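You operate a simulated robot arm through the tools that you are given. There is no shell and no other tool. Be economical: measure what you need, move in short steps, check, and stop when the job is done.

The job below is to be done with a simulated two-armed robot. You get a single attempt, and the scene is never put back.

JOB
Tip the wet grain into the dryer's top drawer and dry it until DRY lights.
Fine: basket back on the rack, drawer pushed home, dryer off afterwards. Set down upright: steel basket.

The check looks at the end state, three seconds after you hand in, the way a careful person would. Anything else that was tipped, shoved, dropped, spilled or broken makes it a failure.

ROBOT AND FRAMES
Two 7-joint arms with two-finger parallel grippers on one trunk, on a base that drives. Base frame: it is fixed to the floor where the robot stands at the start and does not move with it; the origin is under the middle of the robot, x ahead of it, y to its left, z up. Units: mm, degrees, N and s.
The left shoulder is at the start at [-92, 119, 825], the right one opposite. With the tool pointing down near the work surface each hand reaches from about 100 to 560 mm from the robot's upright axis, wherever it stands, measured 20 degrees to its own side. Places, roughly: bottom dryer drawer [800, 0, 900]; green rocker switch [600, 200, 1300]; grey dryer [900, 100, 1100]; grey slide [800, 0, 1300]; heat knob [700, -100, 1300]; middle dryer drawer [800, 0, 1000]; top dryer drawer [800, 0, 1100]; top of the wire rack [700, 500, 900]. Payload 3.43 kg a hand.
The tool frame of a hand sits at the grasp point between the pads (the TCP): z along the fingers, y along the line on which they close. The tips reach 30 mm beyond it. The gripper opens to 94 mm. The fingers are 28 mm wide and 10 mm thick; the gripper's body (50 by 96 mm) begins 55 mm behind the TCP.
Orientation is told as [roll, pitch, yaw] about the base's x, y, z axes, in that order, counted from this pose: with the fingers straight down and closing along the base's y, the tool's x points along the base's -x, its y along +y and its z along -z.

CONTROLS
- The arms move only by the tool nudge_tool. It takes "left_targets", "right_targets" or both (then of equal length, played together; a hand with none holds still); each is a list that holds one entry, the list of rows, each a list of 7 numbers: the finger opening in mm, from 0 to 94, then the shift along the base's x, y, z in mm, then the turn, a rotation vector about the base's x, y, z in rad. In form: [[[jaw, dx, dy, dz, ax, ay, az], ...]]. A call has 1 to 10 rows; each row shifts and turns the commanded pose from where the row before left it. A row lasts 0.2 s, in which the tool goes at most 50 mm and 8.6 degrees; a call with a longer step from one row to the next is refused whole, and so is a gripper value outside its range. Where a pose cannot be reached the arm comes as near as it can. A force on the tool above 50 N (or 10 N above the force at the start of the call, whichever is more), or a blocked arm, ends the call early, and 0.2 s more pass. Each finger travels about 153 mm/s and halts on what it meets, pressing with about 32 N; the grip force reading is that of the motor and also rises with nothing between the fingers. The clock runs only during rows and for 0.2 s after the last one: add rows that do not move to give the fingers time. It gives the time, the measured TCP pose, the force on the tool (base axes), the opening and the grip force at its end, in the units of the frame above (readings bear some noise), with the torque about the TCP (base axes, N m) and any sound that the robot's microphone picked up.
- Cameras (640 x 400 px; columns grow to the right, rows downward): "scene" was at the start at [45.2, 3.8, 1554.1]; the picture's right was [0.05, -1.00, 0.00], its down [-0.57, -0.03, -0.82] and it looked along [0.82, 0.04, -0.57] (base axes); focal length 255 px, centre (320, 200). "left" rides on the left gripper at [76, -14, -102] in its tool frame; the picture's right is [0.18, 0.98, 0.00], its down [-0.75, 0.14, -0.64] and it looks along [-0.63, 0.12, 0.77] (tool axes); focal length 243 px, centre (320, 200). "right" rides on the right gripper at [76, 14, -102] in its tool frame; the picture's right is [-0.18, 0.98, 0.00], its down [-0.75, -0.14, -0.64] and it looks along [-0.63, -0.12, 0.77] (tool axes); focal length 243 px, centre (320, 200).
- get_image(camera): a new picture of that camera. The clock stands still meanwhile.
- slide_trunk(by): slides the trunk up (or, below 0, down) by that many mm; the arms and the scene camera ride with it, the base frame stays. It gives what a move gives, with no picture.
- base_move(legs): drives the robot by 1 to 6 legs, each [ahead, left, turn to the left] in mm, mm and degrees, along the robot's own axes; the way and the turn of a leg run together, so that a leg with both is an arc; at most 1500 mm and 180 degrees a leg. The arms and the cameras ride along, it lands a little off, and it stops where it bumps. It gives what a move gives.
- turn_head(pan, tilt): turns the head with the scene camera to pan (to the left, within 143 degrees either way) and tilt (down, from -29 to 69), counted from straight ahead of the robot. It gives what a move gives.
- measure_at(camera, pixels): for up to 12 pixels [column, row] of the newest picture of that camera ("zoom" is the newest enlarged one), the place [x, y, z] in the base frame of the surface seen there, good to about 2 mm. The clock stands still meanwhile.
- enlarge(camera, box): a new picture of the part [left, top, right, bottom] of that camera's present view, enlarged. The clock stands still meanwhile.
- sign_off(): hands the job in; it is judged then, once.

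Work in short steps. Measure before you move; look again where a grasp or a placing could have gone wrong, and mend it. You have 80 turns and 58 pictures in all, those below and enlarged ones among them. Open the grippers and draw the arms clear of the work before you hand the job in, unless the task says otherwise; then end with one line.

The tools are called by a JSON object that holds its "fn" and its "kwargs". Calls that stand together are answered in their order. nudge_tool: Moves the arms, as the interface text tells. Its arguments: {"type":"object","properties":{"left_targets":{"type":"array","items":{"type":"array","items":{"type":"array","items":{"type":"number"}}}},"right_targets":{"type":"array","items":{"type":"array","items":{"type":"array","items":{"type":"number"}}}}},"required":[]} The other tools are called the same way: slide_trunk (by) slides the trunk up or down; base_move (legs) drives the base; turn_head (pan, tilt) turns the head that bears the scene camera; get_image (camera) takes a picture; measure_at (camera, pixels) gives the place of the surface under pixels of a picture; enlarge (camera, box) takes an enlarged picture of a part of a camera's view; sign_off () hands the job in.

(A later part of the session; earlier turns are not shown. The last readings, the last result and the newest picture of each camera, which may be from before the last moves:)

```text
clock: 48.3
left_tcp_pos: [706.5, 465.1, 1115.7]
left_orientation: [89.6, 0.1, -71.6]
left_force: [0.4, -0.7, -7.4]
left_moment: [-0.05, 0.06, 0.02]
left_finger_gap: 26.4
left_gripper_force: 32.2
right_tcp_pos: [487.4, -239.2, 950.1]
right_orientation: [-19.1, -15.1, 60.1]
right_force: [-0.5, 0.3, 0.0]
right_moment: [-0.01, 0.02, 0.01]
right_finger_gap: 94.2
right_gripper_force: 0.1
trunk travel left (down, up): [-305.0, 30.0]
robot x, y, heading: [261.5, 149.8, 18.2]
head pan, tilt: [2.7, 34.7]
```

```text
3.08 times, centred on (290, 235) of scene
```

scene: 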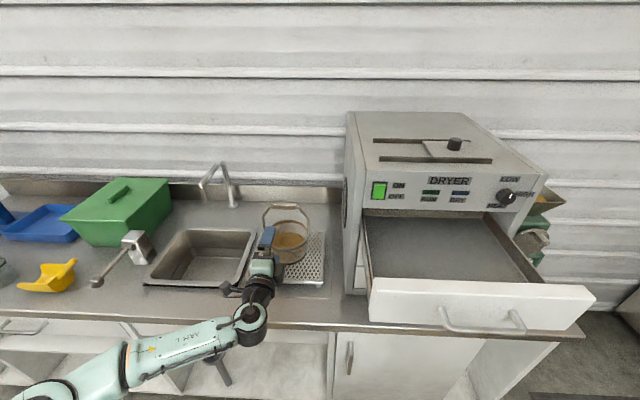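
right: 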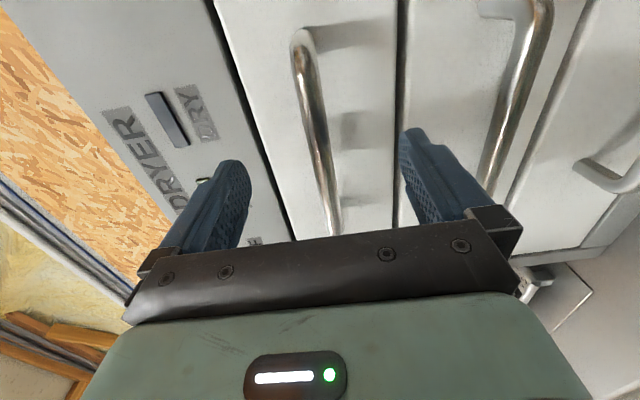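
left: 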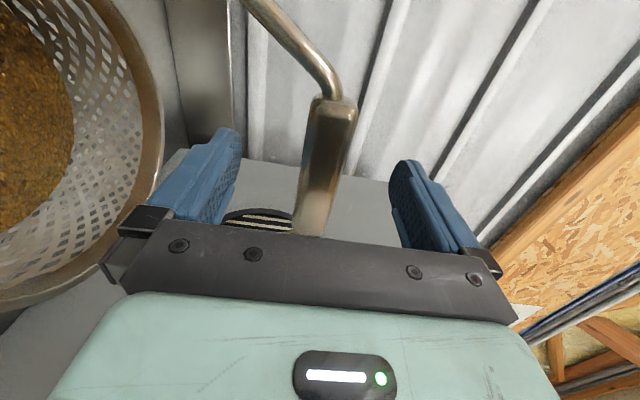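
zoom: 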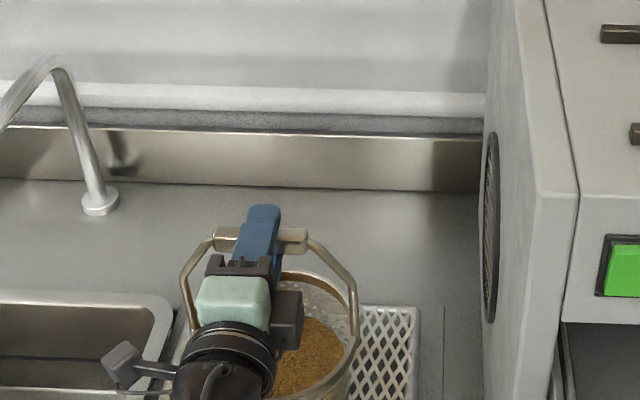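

The basket is lifted cleanly; about 7.4 N, gap 26.4. I'll back straight away from the rack, raise the trunk, and lift the arm to pour height while still left of the dryer.

{"fn": "base_move", "kwargs": {"legs": [[-250, 0, 0]]}}

{"fn": "slide_trunk", "kwargs": {"by": 30}}

{"fn": "nudge_tool", "kwargs": {"left_targets": [[[0, 0, 0, 10, 0, 0, 0], [0, 0, 0, 23, 0, 0, 0], [0, 0, 0, 25, 0, 0, 0], [0, 0, 0, 25, 0, 0, 0], [0, 0, 0, 25, 0, 0, 0], [0, 0, 0, 25, 0, 0, 0], [0, 0, 0, 25, 0, 0, 0], [0, 0, 0, 25, 0, 0, 0], [0, 0, 0, 25, 0, 0, 0], [0, 0, 0, 17, 0, 0, 0]]]}}

{"fn": "get_image", "kwargs": {"camera": "scene"}}

```text
clock: 50.1
left_tcp_pos: [472.7, 385.3, 1116.0]
left_orientation: [89.5, -0.1, -72.0]
left_force: [0.8, -0.3, -7.6]
left_moment: [0.0, 0.1, 0.02]
left_finger_gap: 26.2
left_gripper_force: 32.4
right_tcp_pos: [252.2, -315.4, 948.3]
right_orientation: [-19.1, -15.2, 59.8]
right_force: [-0.7, -0.4, -0.5]
right_moment: [0.02, 0.01, 0.04]
right_finger_gap: 94.1
right_gripper_force: 0.2
trunk travel left (down, up): [-305.0, 30.0]
robot x, y, heading: [26.7, 77.3, 17.7]
head pan, tilt: [2.7, 34.7]
```

```text
clock: 50.8
left_tcp_pos: [472.6, 385.1, 1145.9]
left_orientation: [89.4, 0.0, -71.9]
left_force: [-0.9, -0.4, -7.3]
left_moment: [-0.04, 0.02, 0.0]
left_finger_gap: 26.3
left_gripper_force: 32.2
right_tcp_pos: [250.0, -317.0, 979.6]
right_orientation: [-19.1, -15.1, 59.8]
right_force: [-0.3, 0.1, -0.4]
right_moment: [0.0, -0.01, -0.03]
right_finger_gap: 94.2
right_gripper_force: 0.0
trunk travel left (down, up): [-335.0, 0.0]
robot x, y, heading: [27.8, 77.1, 17.9]
head pan, tilt: [2.7, 34.7]
```

```text
clock: 53.0
left_tcp_pos: [472.4, 385.1, 1370.5]
left_orientation: [89.5, 0.0, -71.7]
left_force: [0.1, 0.3, -7.5]
left_moment: [-0.01, 0.06, 0.0]
left_finger_gap: 26.5
left_gripper_force: 31.9
right_tcp_pos: [251.3, -317.0, 979.2]
right_orientation: [-19.1, -15.1, 59.8]
right_force: [-0.5, 1.0, 0.5]
right_moment: [0.0, -0.01, 0.0]
right_finger_gap: 94.1
right_gripper_force: 0.0
trunk travel left (down, up): [-335.0, 0.0]
robot x, y, heading: [25.2, 78.1, 18.1]
head pan, tilt: [2.7, 34.7]
```

```text
37 pictures are left
```

scene: 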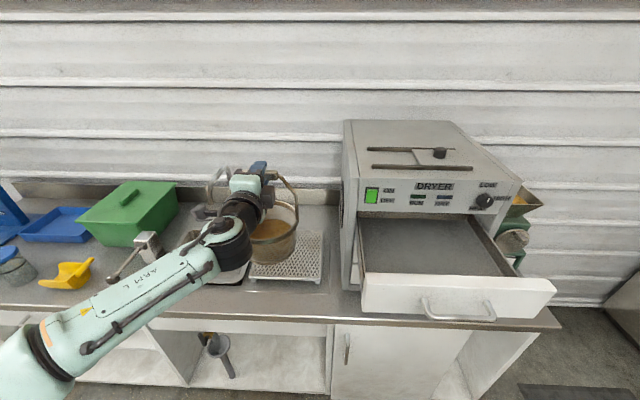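

Bar at z=1370 means the basket bottom is ≈1162. I'll raise another 15 mm to clear the 1140 side wall while upright, then strafe right 280 mm so the basket is over the open tray (f≈568).

{"fn": "nudge_tool", "kwargs": {"left_targets": [[[0, 0, 0, 8, 0, 0, 0], [0, 0, 0, 8, 0, 0, 0]]]}}

{"fn": "base_move", "kwargs": {"legs": [[0, -140, 0]]}}

{"fn": "get_image", "kwargs": {"camera": "scene"}}

```text
clock: 53.6
left_tcp_pos: [474.1, 384.2, 1385.4]
left_orientation: [89.6, -0.1, -71.8]
left_force: [0.4, -0.4, -8.0]
left_moment: [-0.02, 0.03, 0.01]
left_finger_gap: 26.6
left_gripper_force: 32.1
right_tcp_pos: [250.4, -316.6, 981.5]
right_orientation: [-19.1, -15.1, 59.9]
right_force: [0.1, 0.4, 0.2]
right_moment: [0.0, -0.01, 0.0]
right_finger_gap: 93.9
right_gripper_force: 0.1
trunk travel left (down, up): [-335.0, 0.0]
robot x, y, heading: [25.8, 75.6, 17.7]
head pan, tilt: [2.7, 34.7]
```

```text
clock: 55.5
left_tcp_pos: [517.1, 251.2, 1385.7]
left_orientation: [89.4, -0.1, -71.9]
left_force: [-0.5, -0.5, -8.2]
left_moment: [-0.04, 0.03, 0.02]
left_finger_gap: 26.4
left_gripper_force: 32.2
right_tcp_pos: [293.9, -450.5, 979.1]
right_orientation: [-19.1, -15.0, 59.7]
right_force: [-0.4, -0.3, 0.2]
right_moment: [-0.02, -0.01, -0.04]
right_finger_gap: 94.0
right_gripper_force: 0.1
trunk travel left (down, up): [-335.0, 0.0]
robot x, y, heading: [67.0, -56.1, 17.8]
head pan, tilt: [2.7, 34.7]
```

```text
36 pictures are left
```

scene: 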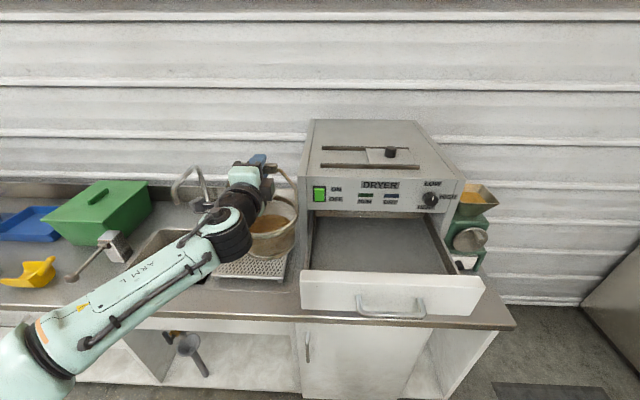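

Check heights: measure the basket bottom, the drawer's side wall and front panel.

{"fn": "measure_at", "kwargs": {"camera": "scene", "pixels": [[265, 256], [280, 254], [302, 268], [305, 255], [309, 230], [303, 272], [480, 283], [450, 268], [390, 278], [297, 220], [285, 253]]}}

{"fn": "enlarge", "kwargs": {"camera": "scene", "box": [230, 160, 350, 310]}}

```text
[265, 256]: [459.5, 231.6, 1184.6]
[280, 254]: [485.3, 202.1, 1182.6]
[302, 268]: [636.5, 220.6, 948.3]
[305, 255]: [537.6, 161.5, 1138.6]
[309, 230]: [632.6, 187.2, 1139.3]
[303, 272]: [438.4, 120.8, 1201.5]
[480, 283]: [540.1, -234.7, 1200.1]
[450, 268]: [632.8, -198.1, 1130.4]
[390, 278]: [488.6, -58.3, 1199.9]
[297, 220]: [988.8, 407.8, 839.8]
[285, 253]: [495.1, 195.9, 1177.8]
```

```text
2.67 times, centred on (290, 235) of scene
```

zoom: 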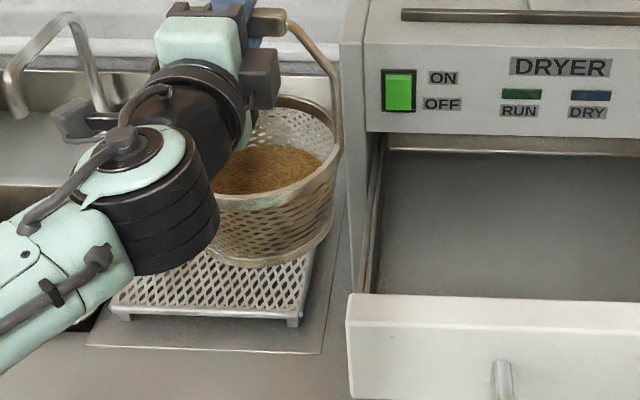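

Bottom at ≈1178, side wall at 1139, panel top at 1200, and the basket (f 492–646) fits the gap (455–675). Strafe right another 145 mm.

{"fn": "base_move", "kwargs": {"legs": [[0, -148, 0]]}}

{"fn": "get_image", "kwargs": {"camera": "scene"}}

```text
clock: 57.5
left_tcp_pos: [561.5, 109.1, 1385.9]
left_orientation: [89.4, 0.0, -71.8]
left_force: [0.2, -0.6, -7.0]
left_moment: [-0.02, 0.05, 0.01]
left_finger_gap: 26.4
left_gripper_force: 32.4
right_tcp_pos: [338.9, -593.1, 979.4]
right_orientation: [-19.1, -15.2, 59.7]
right_force: [0.8, -0.2, -0.2]
right_moment: [-0.03, -0.01, 0.02]
right_finger_gap: 93.9
right_gripper_force: 0.1
trunk travel left (down, up): [-335.0, 0.0]
robot x, y, heading: [112.0, -200.4, 18.0]
head pan, tilt: [2.7, 34.7]
```

```text
34 pictures are left
```

scene: 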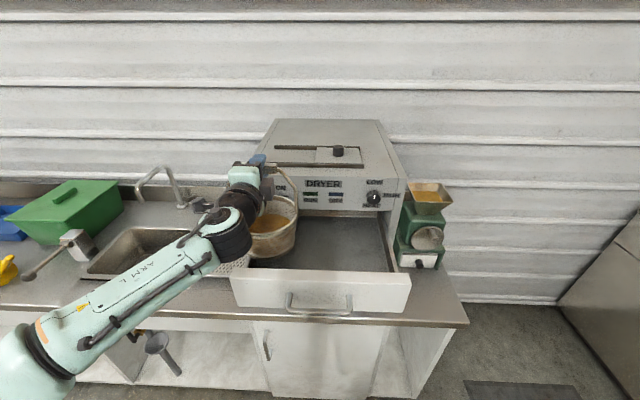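

In position. Roll the first 34° at constant height and look for slip.

{"fn": "nudge_tool", "kwargs": {"left_targets": [[[0, 0, 0, 0, -0.095, -0.031, 0], [0, 0, 0, 0, -0.095, -0.031, 0], [0, 0, 0, 0, -0.095, -0.031, 0], [0, 0, 0, 0, -0.095, -0.031, 0], [0, 0, 0, 0, -0.095, -0.031, 0], [0, 0, 0, 0, -0.095, -0.031, 0]]]}}

{"fn": "enlarge", "kwargs": {"camera": "scene", "box": [200, 140, 420, 320]}}

```text
clock: 58.9
left_tcp_pos: [563.3, 109.5, 1385.9]
left_orientation: [89.6, -34.4, -71.9]
left_force: [0.4, -0.5, -7.0]
left_moment: [0.58, 0.25, 0.01]
left_finger_gap: 26.4
left_gripper_force: 32.0
right_tcp_pos: [337.9, -593.9, 979.5]
right_orientation: [-19.1, -15.1, 59.8]
right_force: [0.2, -0.1, 0.7]
right_moment: [0.01, -0.02, -0.02]
right_finger_gap: 93.9
right_gripper_force: 0.1
trunk travel left (down, up): [-335.0, 0.0]
robot x, y, heading: [114.3, -198.4, 17.7]
head pan, tilt: [2.7, 34.7]
```

```text
2.22 times, centred on (310, 230) of scene
```

zoom: 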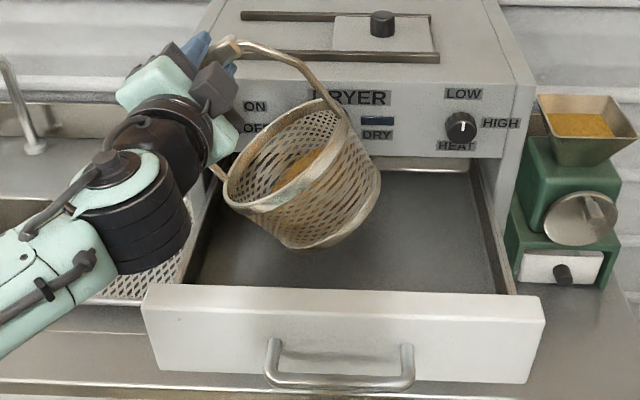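

No slip at 34° (moment 0.63 Nm, gap unchanged). Continue to ~60° while lowering 30 mm.

{"fn": "nudge_tool", "kwargs": {"left_targets": [[[0, 0, 0, 0, -0.095, -0.031, 0], [0, 0, 0, -5, -0.095, -0.031, 0], [0, 0, 0, -8, -0.095, -0.031, 0], [0, 0, 0, -8, -0.095, -0.031, 0], [0, 0, 0, -8, -0.095, -0.031, 0]]]}}

{"fn": "enlarge", "kwargs": {"camera": "scene", "box": [200, 140, 420, 320]}}

```text
clock: 60.1
left_tcp_pos: [562.1, 108.7, 1355.9]
left_orientation: [89.4, -63.1, -71.8]
left_force: [0.8, -1.1, -7.7]
left_moment: [0.97, 0.31, -0.02]
left_finger_gap: 27.2
left_gripper_force: 31.3
right_tcp_pos: [338.7, -592.8, 980.7]
right_orientation: [-19.1, -15.1, 59.7]
right_force: [0.0, -0.3, 0.4]
right_moment: [-0.03, 0.01, 0.01]
right_finger_gap: 93.9
right_gripper_force: 0.0
trunk travel left (down, up): [-335.0, 0.0]
robot x, y, heading: [116.0, -201.2, 17.9]
head pan, tilt: [2.7, 34.7]
```

```text
2.22 times, centred on (310, 230) of scene
```

zoom: 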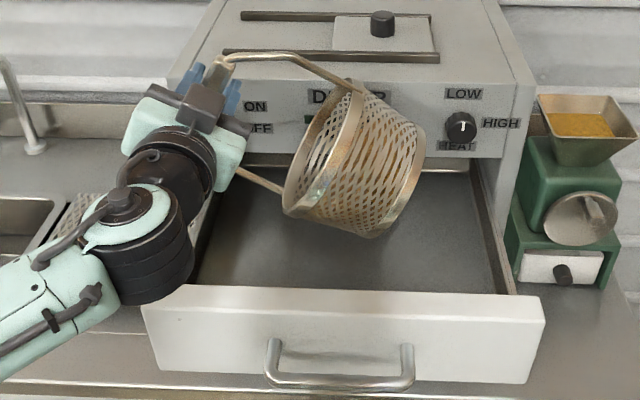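

Gap 27.2, still holding. Continue to ~90° and lower toward 1295.

{"fn": "nudge_tool", "kwargs": {"left_targets": [[[0, 0, 0, -12, -0.095, -0.031, 0], [0, 0, 0, -12, -0.095, -0.031, 0], [0, 0, 0, -12, -0.095, -0.031, 0], [0, 0, 0, -12, -0.095, -0.031, 0], [0, 0, 0, -12, -0.095, -0.031, 0]]]}}

{"fn": "enlarge", "kwargs": {"camera": "scene", "box": [200, 140, 420, 320]}}

```text
clock: 61.4
left_tcp_pos: [561.5, 116.3, 1307.9]
left_orientation: [-153.0, -88.2, 171.6]
left_force: [-3.8, 14.8, 19.3]
left_moment: [1.51, 3.63, -1.73]
left_finger_gap: 31.6
left_gripper_force: 32.2
right_tcp_pos: [338.1, -592.7, 978.8]
right_orientation: [-19.2, -15.1, 59.7]
right_force: [0.7, -0.5, -0.3]
right_moment: [0.03, 0.01, 0.02]
right_finger_gap: 93.8
right_gripper_force: 0.0
trunk travel left (down, up): [-335.0, 0.0]
robot x, y, heading: [113.2, -199.9, 17.8]
head pan, tilt: [2.7, 34.7]
stopped in row 5 (left hand): the force on the tool passed its limit at 52 N (the readings are from after the stop); the commanded pose is now the measured one
```

```text
2.22 times, centred on (310, 230) of scene
```

zoom: 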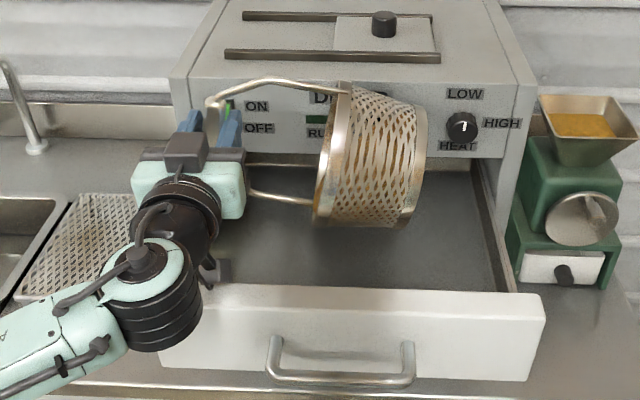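

The roll stopped with contact: the gripper's camera side (now underneath, ~76 mm below the TCP) likely touched the front panel top. I'll raise 30 mm and look again.

{"fn": "nudge_tool", "kwargs": {"left_targets": [[[0, 0, 0, 10, 0, 0, 0], [0, 0, 0, 15, 0, 0, 0], [0, 0, 0, 10, 0, 0, 0]]]}}

{"fn": "get_image", "kwargs": {"camera": "scene"}}

{"fn": "get_image", "kwargs": {"camera": "left"}}

```text
clock: 62.2
left_tcp_pos: [563.3, 110.9, 1340.0]
left_orientation: [-129.9, -88.5, 148.2]
left_force: [-0.1, 0.0, -8.3]
left_moment: [1.09, 0.43, 0.02]
left_finger_gap: 32.1
left_gripper_force: 32.3
right_tcp_pos: [339.2, -591.8, 980.0]
right_orientation: [-19.2, -15.0, 59.9]
right_force: [-0.3, 0.6, 0.1]
right_moment: [0.0, 0.0, -0.01]
right_finger_gap: 93.5
right_gripper_force: 0.0
trunk travel left (down, up): [-335.0, 0.0]
robot x, y, heading: [114.6, -200.7, 17.9]
head pan, tilt: [2.7, 34.7]
```

```text
30 pictures are left
```

scene: 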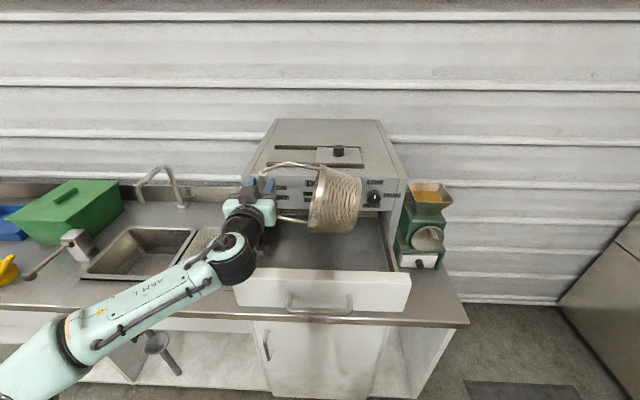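

```text
29 pictures are left
```

left: 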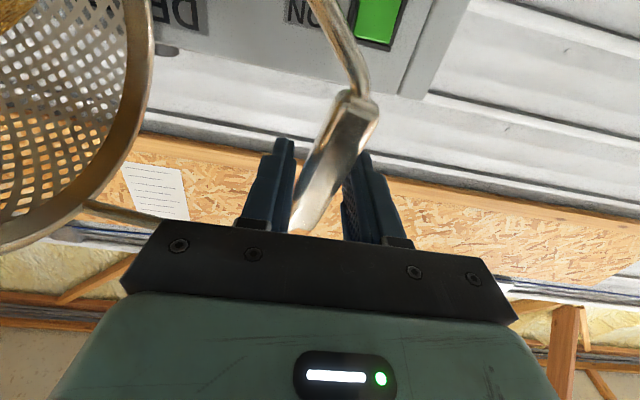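

The weight is still ~0.8 kg, so nothing has poured, and the bar has pried to gap 32. I'll carry on past horizontal, where the torque falls off, with only a slight descent.

{"fn": "nudge_tool", "kwargs": {"left_targets": [[[0, 0, 0, 0, -0.095, -0.031, 0], [0, 0, 0, 0, -0.095, -0.031, 0], [0, 0, 0, -4, -0.095, -0.031, 0], [0, 0, 0, -6, -0.095, -0.031, 0]]]}}

{"fn": "enlarge", "kwargs": {"camera": "scene", "box": [200, 120, 420, 320]}}

```text
clock: 63.2
left_tcp_pos: [561.4, 114.1, 1330.2]
left_orientation: [-92.3, -65.8, 110.8]
left_force: [-0.4, 0.0, -5.8]
left_moment: [0.85, 0.34, 0.01]
left_finger_gap: 32.1
left_gripper_force: 31.7
right_tcp_pos: [338.5, -593.3, 979.6]
right_orientation: [-19.1, -15.1, 59.8]
right_force: [-0.1, -0.1, -0.4]
right_moment: [-0.02, -0.01, 0.03]
right_finger_gap: 93.9
right_gripper_force: 0.1
trunk travel left (down, up): [-335.0, 0.0]
robot x, y, heading: [111.2, -196.8, 17.8]
head pan, tilt: [2.7, 34.7]
```

```text
2.00 times, centred on (310, 220) of scene
```

zoom: 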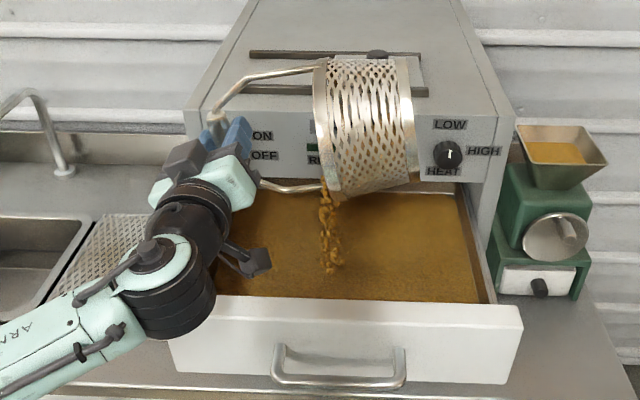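

It's pouring into the tray. I'll tilt a bit more and wait until it empties.

{"fn": "nudge_tool", "kwargs": {"left_targets": [[[0, 0, 0, 0, -0.095, -0.031, 0], [0, 0, 0, 0, -0.095, -0.031, 0], [0, 0, 0, 0, -0.095, -0.031, 0], [0, 0, 0, 0, 0, 0, 0], [0, 0, 0, 0, 0, 0, 0], [0, 0, 0, 0, 0, 0, 0], [0, 0, 0, 0, 0, 0, 0], [0, 0, 0, 0, 0, 0, 0], [0, 0, 0, 0, 0, 0, 0], [0, 0, 0, 0, 0, 0, 0]]]}}

{"fn": "enlarge", "kwargs": {"camera": "scene", "box": [200, 120, 420, 320]}}

```text
clock: 65.4
left_tcp_pos: [563.0, 112.5, 1329.0]
left_orientation: [-91.2, -48.7, 109.8]
left_force: [-0.6, -0.4, -3.3]
left_moment: [0.37, 0.16, -0.01]
left_finger_gap: 26.2
left_gripper_force: 32.4
right_tcp_pos: [338.3, -592.5, 979.6]
right_orientation: [-19.2, -15.1, 59.8]
right_force: [-0.1, -1.3, -0.5]
right_moment: [-0.06, 0.01, 0.01]
right_finger_gap: 93.9
right_gripper_force: 0.1
trunk travel left (down, up): [-335.0, 0.0]
robot x, y, heading: [117.0, -198.8, 17.8]
head pan, tilt: [2.7, 34.7]
```

```text
2.00 times, centred on (310, 220) of scene
```

zoom: 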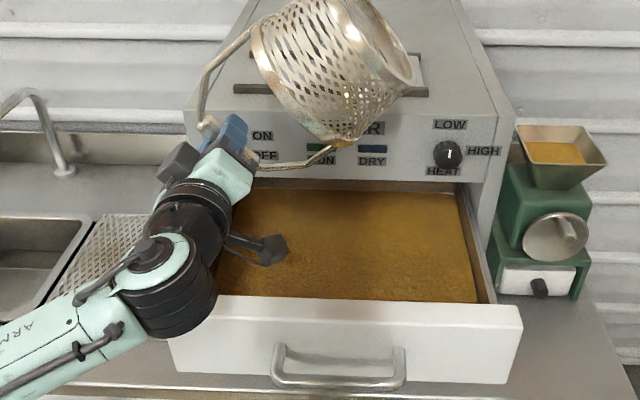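

The basket is empty (3.3 N) and the bar is seated flat again (gap 26.2). I'll roll back upright while rising.

{"fn": "nudge_tool", "kwargs": {"left_targets": [[[0, 0, 0, 8, 0.095, 0.031, 0], [0, 0, 0, 8, 0.1408, 0.0457, 0], [0, 0, 0, 8, 0.1408, 0.0457, 0], [0, 0, 0, 8, 0.1408, 0.0457, 0], [0, 0, 0, 8, 0.1408, 0.0457, 0], [0, 0, 0, 8, 0.1408, 0.0457, 0], [0, 0, 0, 8, 0.1408, 0.0457, 0], [0, 0, 0, 4, 0.1408, 0.0457, 0], [0, 0, 0, 0, 0.1408, 0.0457, 0], [0, 0, 0, 0, 0.1408, 0.0457, 0]]]}}

{"fn": "nudge_tool", "kwargs": {"left_targets": [[[0, 0, 0, 0, 0.1308, 0.0425, 0], [0, 0, 0, 0, 0.1308, 0.0425, 0], [0, 0, 0, 0, 0.1308, 0.0425, 0], [0, 0, 0, 0, 0.1308, 0.0425, 0], [0, 0, 0, 0, 0.1308, 0.0425, 0], [0, 0, 0, 0, 0.1308, 0.0425, 0]]]}}

{"fn": "enlarge", "kwargs": {"camera": "scene", "box": [180, 120, 420, 320]}}

```text
clock: 67.6
left_tcp_pos: [562.2, 112.3, 1389.1]
left_orientation: [91.5, -48.9, -73.8]
left_force: [-0.4, -0.5, -3.9]
left_moment: [0.36, 0.15, -0.01]
left_finger_gap: 26.4
left_gripper_force: 32.0
right_tcp_pos: [338.9, -592.8, 979.4]
right_orientation: [-19.1, -15.2, 59.8]
right_force: [-0.4, -0.5, 0.0]
right_moment: [-0.02, -0.01, 0.0]
right_finger_gap: 94.2
right_gripper_force: 0.0
trunk travel left (down, up): [-335.0, 0.0]
robot x, y, heading: [110.2, -198.4, 18.1]
head pan, tilt: [2.7, 34.7]
```

```text
clock: 69.0
left_tcp_pos: [561.5, 113.1, 1388.1]
left_orientation: [90.3, -1.7, -73.1]
left_force: [-0.2, -0.1, -2.9]
left_moment: [-0.05, 0.02, 0.01]
left_finger_gap: 26.4
left_gripper_force: 31.8
right_tcp_pos: [338.0, -592.9, 980.5]
right_orientation: [-19.1, -15.1, 59.9]
right_force: [0.2, -0.3, 0.0]
right_moment: [0.01, 0.01, -0.01]
right_finger_gap: 93.8
right_gripper_force: 0.2
trunk travel left (down, up): [-335.0, 0.0]
robot x, y, heading: [113.1, -199.8, 18.1]
head pan, tilt: [2.7, 34.7]
```

```text
2.00 times, centred on (300, 220) of scene
```

zoom: 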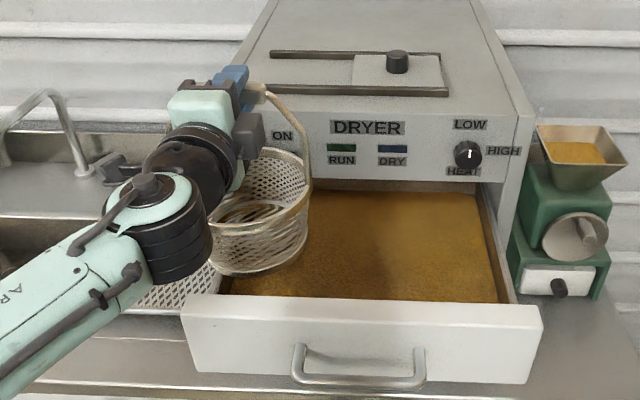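

Upright and empty, and the tray is full of grain. I'll strafe left 289 mm to clear the dryer, then lower.

{"fn": "base_move", "kwargs": {"legs": [[0, 289, 0]]}}

{"fn": "nudge_tool", "kwargs": {"left_targets": [[[0, 0, 0, -20, 0.0285, 0.0093, 0], [0, 0, 0, -25, 0, 0, 0], [0, 0, 0, -25, 0, 0, 0], [0, 0, 0, -25, 0, 0, 0], [0, 0, 0, -25, 0, 0, 0], [0, 0, 0, -25, 0, 0, 0], [0, 0, 0, -25, 0, 0, 0], [0, 0, 0, -25, 0, 0, 0], [0, 0, 0, -25, 0, 0, 0], [0, 0, 0, -22, 0, 0, 0]]]}}

{"fn": "slide_trunk", "kwargs": {"by": -30}}

```text
clock: 72.1
left_tcp_pos: [474.5, 383.8, 1389.5]
left_orientation: [90.1, -1.8, -73.2]
left_force: [-0.4, 0.5, -3.2]
left_moment: [-0.02, 0.01, 0.0]
left_finger_gap: 26.3
left_gripper_force: 32.3
right_tcp_pos: [250.9, -321.2, 980.2]
right_orientation: [-19.1, -15.1, 59.6]
right_force: [0.2, 0.9, -0.9]
right_moment: [0.02, 0.02, -0.01]
right_finger_gap: 93.8
right_gripper_force: 0.0
trunk travel left (down, up): [-335.0, 0.0]
robot x, y, heading: [27.4, 68.4, 18.0]
head pan, tilt: [2.7, 34.7]
```

```text
clock: 74.3
left_tcp_pos: [476.5, 384.4, 1158.3]
left_orientation: [90.1, -0.1, -73.1]
left_force: [0.4, 0.1, -4.1]
left_moment: [-0.03, 0.02, -0.01]
left_finger_gap: 26.0
left_gripper_force: 31.8
left hand out of reach, approached as far as the arm can: row 10
right_tcp_pos: [250.9, -322.0, 979.5]
right_orientation: [-19.1, -15.1, 59.8]
right_force: [-0.3, -0.4, -0.4]
right_moment: [0.01, 0.01, 0.02]
right_finger_gap: 94.3
right_gripper_force: 0.1
trunk travel left (down, up): [-335.0, 0.0]
robot x, y, heading: [27.8, 74.9, 17.6]
head pan, tilt: [2.7, 34.7]
```

```text
clock: 75.0
left_tcp_pos: [476.8, 384.8, 1126.7]
left_orientation: [90.1, -0.2, -73.2]
left_force: [0.0, 0.2, -3.1]
left_moment: [-0.03, 0.02, 0.0]
left_finger_gap: 26.2
left_gripper_force: 31.7
right_tcp_pos: [253.2, -320.3, 950.3]
right_orientation: [-19.1, -15.0, 59.7]
right_force: [0.7, 0.6, -0.2]
right_moment: [0.01, 0.09, 0.02]
right_finger_gap: 94.2
right_gripper_force: 0.1
trunk travel left (down, up): [-305.0, 30.0]
robot x, y, heading: [27.2, 70.6, 17.7]
head pan, tilt: [2.7, 34.7]
```

Bottom ≈917, above the rack top 881. Drive 243 ahead and 4 left, back over the rack.

{"fn": "base_move", "kwargs": {"legs": [[243, 4, 0]]}}

{"fn": "slide_trunk", "kwargs": {"by": -24}}

{"fn": "enlarge", "kwargs": {"camera": "scene", "box": [200, 160, 380, 310]}}

```text
clock: 76.8
left_tcp_pos: [701.0, 463.5, 1127.5]
left_orientation: [90.1, -0.1, -73.2]
left_force: [-0.3, -0.3, -3.3]
left_moment: [-0.06, 0.02, 0.06]
left_finger_gap: 26.3
left_gripper_force: 31.2
right_tcp_pos: [479.4, -243.2, 949.0]
right_orientation: [-19.2, -15.1, 59.9]
right_force: [0.8, 0.4, -0.3]
right_moment: [0.02, 0.02, -0.01]
right_finger_gap: 94.2
right_gripper_force: 0.0
trunk travel left (down, up): [-305.0, 30.0]
robot x, y, heading: [255.9, 147.7, 18.1]
head pan, tilt: [2.7, 34.7]
```

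```text
clock: 77.5
left_tcp_pos: [702.0, 462.5, 1103.8]
left_orientation: [90.0, -0.2, -73.1]
left_force: [0.1, -0.2, -3.5]
left_moment: [-0.05, -0.01, -0.02]
left_finger_gap: 26.1
left_gripper_force: 31.8
right_tcp_pos: [481.7, -243.2, 925.3]
right_orientation: [-19.1, -15.0, 59.7]
right_force: [0.8, -0.5, 0.1]
right_moment: [-0.01, 0.03, 0.0]
right_finger_gap: 94.2
right_gripper_force: 0.1
trunk travel left (down, up): [-281.0, 54.0]
robot x, y, heading: [255.7, 150.6, 17.8]
head pan, tilt: [2.7, 34.7]
```

```text
2.67 times, centred on (290, 235) of scene
```

zoom: 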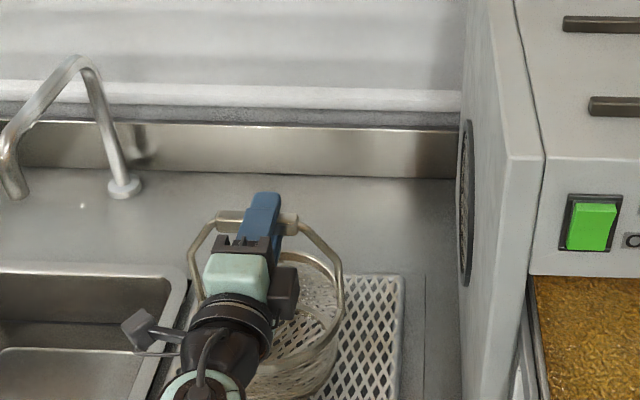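

Over the original spot. Lower by 7 mm to touch and check the force.

{"fn": "slide_trunk", "kwargs": {"by": -7}}

{"fn": "slide_trunk", "kwargs": {"by": -2}}

```text
clock: 78.0
left_tcp_pos: [701.6, 463.4, 1097.4]
left_orientation: [90.1, -0.3, -73.1]
left_force: [0.4, -0.4, -3.8]
left_moment: [-0.05, -0.01, -0.01]
left_finger_gap: 25.9
left_gripper_force: 31.8
right_tcp_pos: [480.2, -242.8, 918.1]
right_orientation: [-19.1, -15.1, 59.9]
right_force: [-0.4, 0.3, -0.4]
right_moment: [0.01, 0.05, 0.01]
right_finger_gap: 93.9
right_gripper_force: 0.1
trunk travel left (down, up): [-274.0, 61.0]
robot x, y, heading: [254.7, 154.3, 18.0]
head pan, tilt: [2.7, 34.7]
```

```text
clock: 78.6
left_tcp_pos: [701.1, 463.2, 1096.8]
left_orientation: [90.1, -0.2, -73.1]
left_force: [0.2, -0.2, -2.0]
left_moment: [0.02, 0.08, 0.05]
left_finger_gap: 26.2
left_gripper_force: 32.9
right_tcp_pos: [479.5, -242.6, 915.7]
right_orientation: [-19.2, -15.2, 59.9]
right_force: [0.0, 0.2, 0.2]
right_moment: [-0.02, 0.0, 0.01]
right_finger_gap: 94.0
right_gripper_force: 0.1
trunk travel left (down, up): [-272.0, 63.0]
robot x, y, heading: [249.4, 148.5, 18.0]
head pan, tilt: [2.7, 34.7]
```

Contact has begun (force dropped to −2). Lower 1 mm more, then open the fingers and back straight out.

{"fn": "slide_trunk", "kwargs": {"by": -1}}

{"fn": "nudge_tool", "kwargs": {"left_targets": [[[30, 0, 0, 0, 0, 0, 0], [50, 0, 0, 0, 0, 0, 0], [94, 0, 0, 0, 0, 0, 0], [94, 0, 0, 0, 0, 0, 0], [94, 0, 0, 0, 0, 0, 0]]]}}

{"fn": "base_move", "kwargs": {"legs": [[-250, 0, 0]]}}

{"fn": "get_image", "kwargs": {"camera": "scene"}}

```text
clock: 79.1
left_tcp_pos: [701.0, 462.3, 1095.9]
left_orientation: [90.3, 0.0, -73.2]
left_force: [0.6, -0.9, 0.3]
left_moment: [0.19, 0.06, 0.05]
left_finger_gap: 26.1
left_gripper_force: 32.3
right_tcp_pos: [477.9, -243.6, 915.3]
right_orientation: [-19.0, -15.2, 59.9]
right_force: [0.3, 0.2, 0.2]
right_moment: [0.0, 0.0, -0.02]
right_finger_gap: 94.0
right_gripper_force: 0.2
trunk travel left (down, up): [-271.0, 64.0]
robot x, y, heading: [256.1, 152.1, 18.0]
head pan, tilt: [2.7, 34.7]
```

```text
clock: 80.3
left_tcp_pos: [700.3, 463.3, 1094.5]
left_orientation: [90.1, -0.2, -73.2]
left_force: [-0.4, 0.3, -0.6]
left_moment: [0.02, 0.03, 0.01]
left_finger_gap: 94.0
left_gripper_force: 0.0
right_tcp_pos: [480.2, -242.8, 914.0]
right_orientation: [-19.0, -15.1, 59.9]
right_force: [0.4, -0.7, 0.1]
right_moment: [-0.01, 0.0, 0.0]
right_finger_gap: 93.9
right_gripper_force: 0.0
trunk travel left (down, up): [-271.0, 64.0]
robot x, y, heading: [255.5, 144.9, 17.9]
head pan, tilt: [2.7, 34.7]
```

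```text
clock: 82.1
left_tcp_pos: [464.2, 388.8, 1094.8]
left_orientation: [90.2, -0.2, -73.0]
left_force: [0.5, 0.2, -0.6]
left_moment: [0.0, 0.02, 0.0]
left_finger_gap: 94.1
left_gripper_force: 0.1
right_tcp_pos: [247.4, -318.4, 915.3]
right_orientation: [-19.1, -15.1, 60.0]
right_force: [0.3, 0.3, -0.9]
right_moment: [0.03, -0.02, 0.01]
right_finger_gap: 94.1
right_gripper_force: 0.0
trunk travel left (down, up): [-271.0, 64.0]
robot x, y, heading: [17.1, 71.6, 17.9]
head pan, tilt: [2.7, 34.7]
```

```text
24 pictures are left
```

scene: 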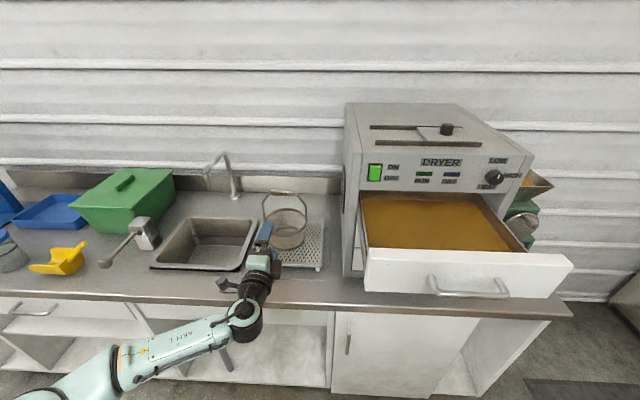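

The basket is standing upright on the rack and clear. Next I'll close the drawer by gripping the handle with the left hand: raise the trunk, back off, and strafe right to the handle.

{"fn": "measure_at", "kwargs": {"camera": "scene", "pixels": [[440, 293], [468, 296], [496, 297], [450, 258], [366, 265], [286, 196], [378, 165], [378, 178]]}}

{"fn": "slide_trunk", "kwargs": {"by": 62}}

{"fn": "base_move", "kwargs": {"legs": [[-235, 0, 0], [0, -423, 0]]}}

{"fn": "get_image", "kwargs": {"camera": "scene"}}

```text
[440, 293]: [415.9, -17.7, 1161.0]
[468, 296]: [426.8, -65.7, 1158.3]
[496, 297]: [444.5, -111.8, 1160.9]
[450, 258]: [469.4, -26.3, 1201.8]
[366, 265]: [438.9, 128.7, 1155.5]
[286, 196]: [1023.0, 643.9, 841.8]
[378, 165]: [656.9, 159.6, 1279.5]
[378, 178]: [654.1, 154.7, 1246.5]
```

```text
clock: 83.1
left_tcp_pos: [464.6, 388.9, 1156.1]
left_orientation: [90.1, -0.2, -72.9]
left_force: [-0.6, 0.3, 0.2]
left_moment: [0.02, 0.01, 0.06]
left_finger_gap: 93.9
left_gripper_force: 0.1
right_tcp_pos: [245.7, -319.1, 977.7]
right_orientation: [-19.2, -15.1, 60.0]
right_force: [0.4, 0.5, -0.4]
right_moment: [0.0, 0.02, -0.02]
right_finger_gap: 94.1
right_gripper_force: 0.1
trunk travel left (down, up): [-333.0, 2.0]
robot x, y, heading: [15.9, 75.4, 18.0]
head pan, tilt: [2.7, 34.7]
```

```text
clock: 88.7
left_tcp_pos: [371.3, -85.8, 1155.6]
left_orientation: [90.1, -0.2, -72.5]
left_force: [0.0, 0.3, -0.8]
left_moment: [-0.02, 0.01, 0.0]
left_finger_gap: 93.8
left_gripper_force: 0.0
right_tcp_pos: [155.5, -793.6, 977.7]
right_orientation: [-19.1, -15.0, 60.3]
right_force: [0.1, -0.2, -0.8]
right_moment: [-0.02, 0.02, 0.01]
right_finger_gap: 94.0
right_gripper_force: 0.1
trunk travel left (down, up): [-333.0, 2.0]
robot x, y, heading: [-70.1, -403.6, 18.4]
head pan, tilt: [2.7, 34.7]
```

```text
23 pictures are left
```

scene: 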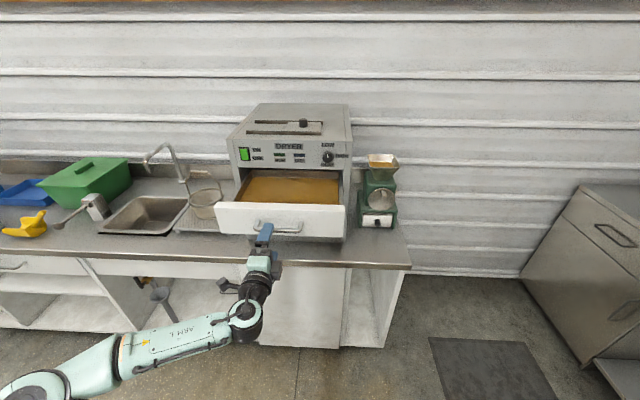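

The bar is 59 mm ahead and centred. Drive in 58, close on it, then push the drawer home by driving 241.

{"fn": "base_move", "kwargs": {"legs": [[58, 1, 0]]}}

{"fn": "nudge_tool", "kwargs": {"left_targets": [[[60, 0, 0, 0, 0, 0, 0], [20, 0, 0, 0, 0, 0, 0], [0, 0, 0, 0, 0, 0, 0], [0, 0, 0, 0, 0, 0, 0], [0, 0, 0, 0, 0, 0, 0]]]}}

{"fn": "base_move", "kwargs": {"legs": [[150, 0, 0]]}}

{"fn": "get_image", "kwargs": {"camera": "scene"}}

```text
clock: 89.7
left_tcp_pos: [423.2, -68.1, 1156.9]
left_orientation: [90.1, -0.1, -72.6]
left_force: [0.5, -1.3, 0.3]
left_moment: [-0.02, -0.02, -0.01]
left_finger_gap: 94.0
left_gripper_force: 0.0
right_tcp_pos: [207.6, -775.9, 977.0]
right_orientation: [-19.0, -15.1, 60.3]
right_force: [0.1, 0.4, 0.1]
right_moment: [0.01, 0.01, -0.01]
right_finger_gap: 94.0
right_gripper_force: 0.1
trunk travel left (down, up): [-333.0, 2.0]
robot x, y, heading: [-20.0, -379.0, 18.4]
head pan, tilt: [2.7, 34.7]
```

```text
clock: 90.9
left_tcp_pos: [424.9, -67.6, 1154.3]
left_orientation: [90.0, -0.2, -72.7]
left_force: [0.9, -1.5, -8.3]
left_moment: [0.32, 0.19, 0.0]
left_finger_gap: 13.7
left_gripper_force: 45.1
right_tcp_pos: [209.4, -775.5, 977.5]
right_orientation: [-19.1, -15.1, 60.3]
right_force: [-0.4, 0.7, -0.6]
right_moment: [0.0, 0.0, 0.03]
right_finger_gap: 93.8
right_gripper_force: 0.0
trunk travel left (down, up): [-333.0, 2.0]
robot x, y, heading: [-17.2, -384.6, 18.3]
head pan, tilt: [2.7, 34.7]
```

```text
clock: 92.3
left_tcp_pos: [565.4, -21.6, 1154.6]
left_orientation: [90.0, 0.0, -72.7]
left_force: [1.5, -5.7, -14.6]
left_moment: [0.23, 0.02, 0.33]
left_finger_gap: 13.7
left_gripper_force: 45.5
right_tcp_pos: [347.9, -729.9, 977.4]
right_orientation: [-19.1, -15.2, 60.1]
right_force: [-0.4, -0.2, 0.2]
right_moment: [0.02, 0.02, 0.01]
right_finger_gap: 93.9
right_gripper_force: 0.0
trunk travel left (down, up): [-333.0, 2.0]
robot x, y, heading: [119.8, -333.8, 18.3]
head pan, tilt: [2.7, 34.7]
```

```text
22 pictures are left
```

scene: 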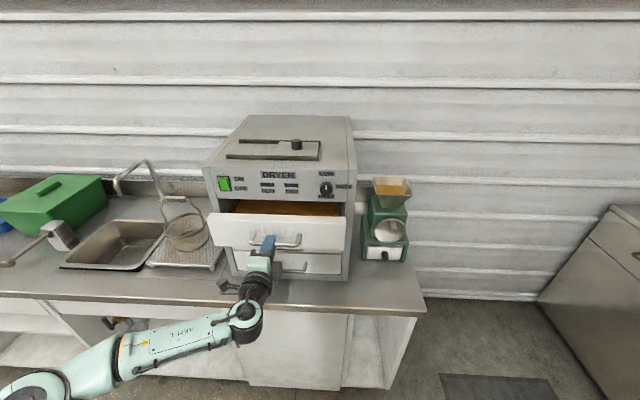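

The drawer is closing well, with ~93 mm left. Finish.

{"fn": "base_move", "kwargs": {"legs": [[94, 0, 0]]}}

{"fn": "enlarge", "kwargs": {"camera": "scene", "box": [170, 100, 400, 320]}}

```text
clock: 93.5
left_tcp_pos: [650.1, 5.7, 1154.4]
left_orientation: [90.0, -0.1, -72.9]
left_force: [0.0, 2.5, 1.1]
left_moment: [0.05, -0.01, -0.44]
left_finger_gap: 13.7
left_gripper_force: 45.3
right_tcp_pos: [437.6, -698.8, 977.6]
right_orientation: [-19.2, -15.0, 60.2]
right_force: [-0.5, -0.4, -0.2]
right_moment: [0.03, 0.0, 0.0]
right_finger_gap: 94.2
right_gripper_force: 0.0
trunk travel left (down, up): [-333.0, 2.0]
robot x, y, heading: [204.9, -306.1, 18.3]
head pan, tilt: [2.7, 34.7]
stopped in leg 1: the force on the tool passed its limit at 84 N (the readings are from after the stop); the commanded pose is now the measured one
```

```text
1.82 times, centred on (285, 210) of scene
```

zoom: 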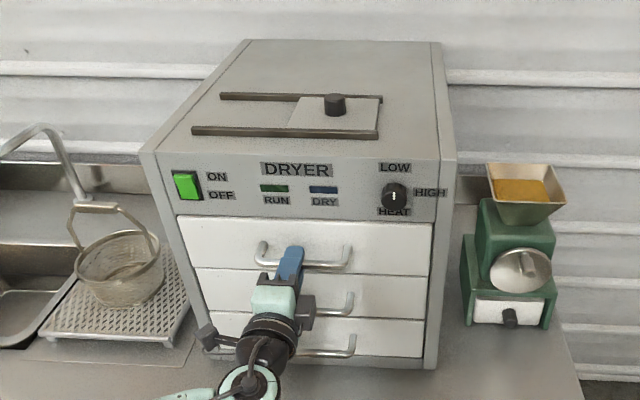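

Drawer pushed in until the stop. I'll verify the front is flush by measuring the drawer fronts.

{"fn": "measure_at", "kwargs": {"camera": "zoom", "pixels": [[200, 235], [420, 235], [205, 285], [420, 285], [165, 200], [400, 190], [335, 100], [250, 115], [300, 115], [370, 115], [187, 178], [187, 194]]}}

{"fn": "enlarge", "kwargs": {"camera": "scene", "box": [220, 110, 340, 190]}}

```text
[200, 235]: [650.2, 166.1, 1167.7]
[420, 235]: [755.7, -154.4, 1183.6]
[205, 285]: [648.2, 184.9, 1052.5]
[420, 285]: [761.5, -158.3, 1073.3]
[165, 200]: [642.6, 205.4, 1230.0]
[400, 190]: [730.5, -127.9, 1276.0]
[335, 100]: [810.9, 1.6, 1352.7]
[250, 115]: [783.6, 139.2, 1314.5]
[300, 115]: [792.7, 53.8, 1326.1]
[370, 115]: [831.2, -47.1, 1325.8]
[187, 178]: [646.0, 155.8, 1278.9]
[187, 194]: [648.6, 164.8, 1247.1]
```

```text
5.00 times, centred on (280, 150) of scene
```

zoom: 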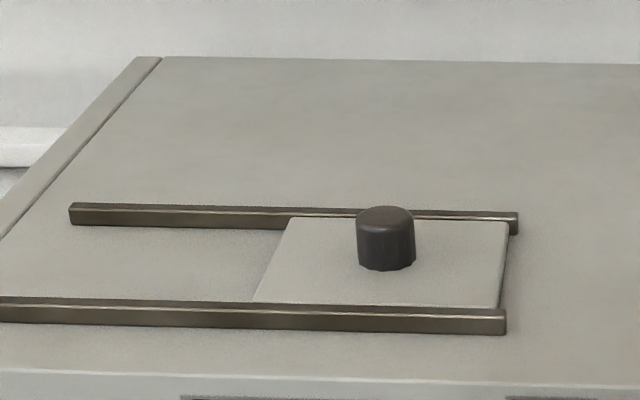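

The top drawer front is ~4 mm proud of the middle one (f 670 vs 674.5), so it isn't home. Push a little further with the arm.

{"fn": "nudge_tool", "kwargs": {"left_targets": [[[0, 2.9, 0.9, 0, 0, 0, 0], [0, 2.9, 0.9, 0, 0, 0, 0], [0, 2.9, 0.9, 0, 0, 0, 0]]]}}

{"fn": "get_image", "kwargs": {"camera": "scene"}}

{"fn": "measure_at", "kwargs": {"camera": "scene", "pixels": [[280, 229], [401, 229], [283, 257], [401, 256], [320, 220]]}}

```text
clock: 94.3
left_tcp_pos: [653.4, 7.6, 1156.2]
left_orientation: [90.1, -0.1, -72.9]
left_force: [-23.3, -7.1, -4.2]
left_moment: [-0.04, -0.04, 1.26]
left_finger_gap: 13.9
left_gripper_force: 45.6
right_tcp_pos: [433.5, -700.7, 976.9]
right_orientation: [-19.2, -15.1, 60.4]
right_force: [0.0, 0.4, 0.3]
right_moment: [-0.03, -0.04, -0.01]
right_finger_gap: 93.9
right_gripper_force: 0.0
trunk travel left (down, up): [-333.0, 2.0]
robot x, y, heading: [209.5, -309.9, 18.2]
head pan, tilt: [2.7, 34.7]
```

```text
19 pictures are left
```

scene: 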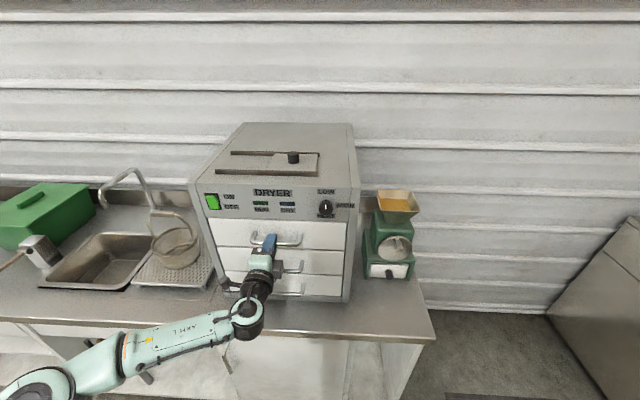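

```text
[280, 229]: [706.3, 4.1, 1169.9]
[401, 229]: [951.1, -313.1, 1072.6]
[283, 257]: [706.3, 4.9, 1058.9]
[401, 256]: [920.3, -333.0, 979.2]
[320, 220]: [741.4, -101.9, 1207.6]
```

The drawer front is now flush (f 673 vs 673). Release, back off 70 mm, raise the hand to rocker ON height (1278), and strafe left to the rocker.

{"fn": "nudge_tool", "kwargs": {"left_targets": [[[14, 0, 0, 0, 0, 0, 0], [50, 0, 0, 0, 0, 0, 0], [94, 0, 0, 0, 0, 0, 0], [94, 0, 0, 0, 0, 0, 0]]]}}

{"fn": "base_move", "kwargs": {"legs": [[-80, 0, 0]]}}

{"fn": "nudge_tool", "kwargs": {"left_targets": [[[60, 0, 0, 20, 0, 0, 0], [20, 0, 0, 20, 0, 0, 0], [0, 0, 0, 20, 0, 0, 0], [0, 0, 0, 20, 0, 0, 0], [0, 0, 0, 20, 0, 0, 0], [0, 0, 0, 20, 0, 0, 0], [0, 0, 0, 2, 0, 0, 0]]]}}

{"fn": "base_move", "kwargs": {"legs": [[0, 149, 0]]}}

{"fn": "enlarge", "kwargs": {"camera": "scene", "box": [200, 130, 400, 290]}}

```text
clock: 95.3
left_tcp_pos: [658.5, 8.7, 1155.0]
left_orientation: [89.9, -0.1, -72.9]
left_force: [-0.2, -0.1, 0.3]
left_moment: [-0.01, 0.04, 0.02]
left_finger_gap: 94.1
left_gripper_force: 0.0
right_tcp_pos: [436.8, -699.6, 978.0]
right_orientation: [-19.2, -15.1, 60.3]
right_force: [0.3, -0.4, -0.5]
right_moment: [0.02, 0.02, -0.02]
right_finger_gap: 94.0
right_gripper_force: 0.1
trunk travel left (down, up): [-333.0, 2.0]
robot x, y, heading: [207.5, -307.9, 18.4]
head pan, tilt: [2.7, 34.7]
```

```text
clock: 96.3
left_tcp_pos: [584.3, -15.9, 1155.7]
left_orientation: [90.0, 0.0, -73.0]
left_force: [-0.4, -0.7, 0.2]
left_moment: [0.02, 0.01, 0.02]
left_finger_gap: 94.1
left_gripper_force: 0.1
right_tcp_pos: [362.3, -724.8, 977.6]
right_orientation: [-19.2, -15.1, 60.4]
right_force: [0.1, 0.5, -1.0]
right_moment: [-0.02, 0.02, 0.01]
right_finger_gap: 93.9
right_gripper_force: 0.1
trunk travel left (down, up): [-333.0, 2.0]
robot x, y, heading: [132.2, -331.7, 18.5]
head pan, tilt: [2.7, 34.7]
```

```text
clock: 97.9
left_tcp_pos: [584.2, -16.6, 1277.4]
left_orientation: [90.0, -0.1, -72.9]
left_force: [-0.6, 0.5, -0.2]
left_moment: [0.01, -0.03, -0.02]
left_finger_gap: 0.0
left_gripper_force: 32.0
right_tcp_pos: [362.1, -724.6, 978.5]
right_orientation: [-19.1, -15.1, 60.5]
right_force: [0.2, 0.4, -1.1]
right_moment: [-0.03, 0.02, -0.04]
right_finger_gap: 94.0
right_gripper_force: 0.1
trunk travel left (down, up): [-333.0, 2.0]
robot x, y, heading: [130.0, -337.2, 18.5]
head pan, tilt: [2.7, 34.7]
```

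```text
clock: 99.9
left_tcp_pos: [537.8, 123.0, 1276.3]
left_orientation: [89.9, -0.1, -72.8]
left_force: [0.1, 0.1, 0.5]
left_moment: [0.01, -0.03, 0.0]
left_finger_gap: 0.0
left_gripper_force: 32.2
right_tcp_pos: [317.2, -585.3, 977.7]
right_orientation: [-19.1, -15.0, 60.5]
right_force: [0.0, -0.3, -0.2]
right_moment: [0.03, 0.0, -0.03]
right_finger_gap: 93.8
right_gripper_force: 0.1
trunk travel left (down, up): [-333.0, 2.0]
robot x, y, heading: [89.9, -193.4, 18.5]
head pan, tilt: [2.7, 34.7]
```

```text
2.50 times, centred on (300, 210) of scene
```

zoom: 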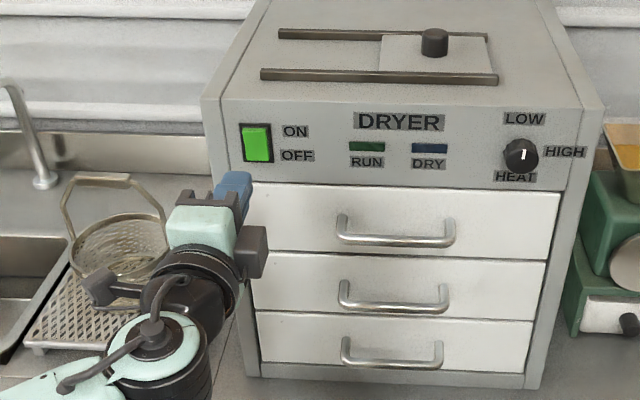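

Drawer looks shut. Measure the rocker once more in this zoom before pressing.

{"fn": "measure_at", "kwargs": {"camera": "zoom", "pixels": [[257, 132], [258, 155], [247, 143], [268, 143], [257, 125], [258, 160], [520, 155], [524, 118], [565, 152]]}}

{"fn": "base_move", "kwargs": {"legs": [[68, 0, 0]]}}

```text
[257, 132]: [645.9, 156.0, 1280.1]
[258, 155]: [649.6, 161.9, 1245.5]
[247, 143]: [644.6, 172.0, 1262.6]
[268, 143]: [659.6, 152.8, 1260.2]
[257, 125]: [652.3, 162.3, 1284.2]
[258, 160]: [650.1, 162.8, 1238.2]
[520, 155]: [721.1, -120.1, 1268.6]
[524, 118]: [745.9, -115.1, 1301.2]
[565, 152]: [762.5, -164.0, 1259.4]
```

```text
clock: 100.9
left_tcp_pos: [598.3, 145.4, 1277.4]
left_orientation: [90.0, -0.2, -72.5]
left_force: [-0.3, 0.1, -0.7]
left_moment: [-0.03, 0.01, -0.01]
left_finger_gap: 0.0
left_gripper_force: 31.3
right_tcp_pos: [379.2, -564.4, 977.6]
right_orientation: [-19.2, -15.0, 60.6]
right_force: [0.2, 0.3, -0.1]
right_moment: [0.0, 0.01, 0.01]
right_finger_gap: 94.1
right_gripper_force: 0.0
trunk travel left (down, up): [-333.0, 2.0]
robot x, y, heading: [148.8, -169.3, 18.7]
head pan, tilt: [2.7, 34.7]
```

Aligned. Press the upper (ON) half in 3 mm steps.

{"fn": "nudge_tool", "kwargs": {"left_targets": [[[0, 5.7, 1.9, 0, 0, 0, 0], [0, 5.7, 1.9, 0, 0, 0, 0], [0, 2.9, 0.9, 0, 0, 0, 0], [0, 2.9, 0.9, 0, 0, 0, 0], [0, 2.9, 0.9, 0, 0, 0, 0], [0, 2.9, 0.9, 0, 0, 0, 0]]]}}

{"fn": "enlarge", "kwargs": {"camera": "scene", "box": [200, 130, 400, 290]}}

```text
clock: 102.3
left_tcp_pos: [618.5, 150.8, 1278.9]
left_orientation: [90.0, -0.1, -72.7]
left_force: [-13.1, -5.0, -3.7]
left_moment: [-0.12, 0.21, 0.17]
left_finger_gap: 0.0
left_gripper_force: 32.0
right_tcp_pos: [378.5, -564.8, 977.1]
right_orientation: [-19.2, -15.0, 60.6]
right_force: [0.1, 0.2, 0.3]
right_moment: [0.02, 0.0, -0.03]
right_finger_gap: 93.9
right_gripper_force: 0.0
trunk travel left (down, up): [-333.0, 2.0]
robot x, y, heading: [150.9, -171.0, 18.5]
head pan, tilt: [2.7, 34.7]
```

```text
2.50 times, centred on (300, 210) of scene
```

zoom: 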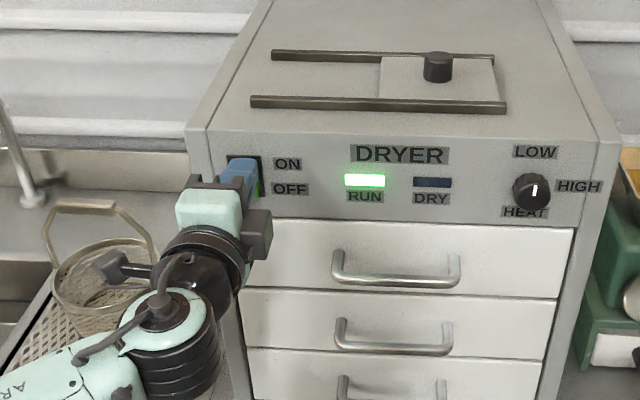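

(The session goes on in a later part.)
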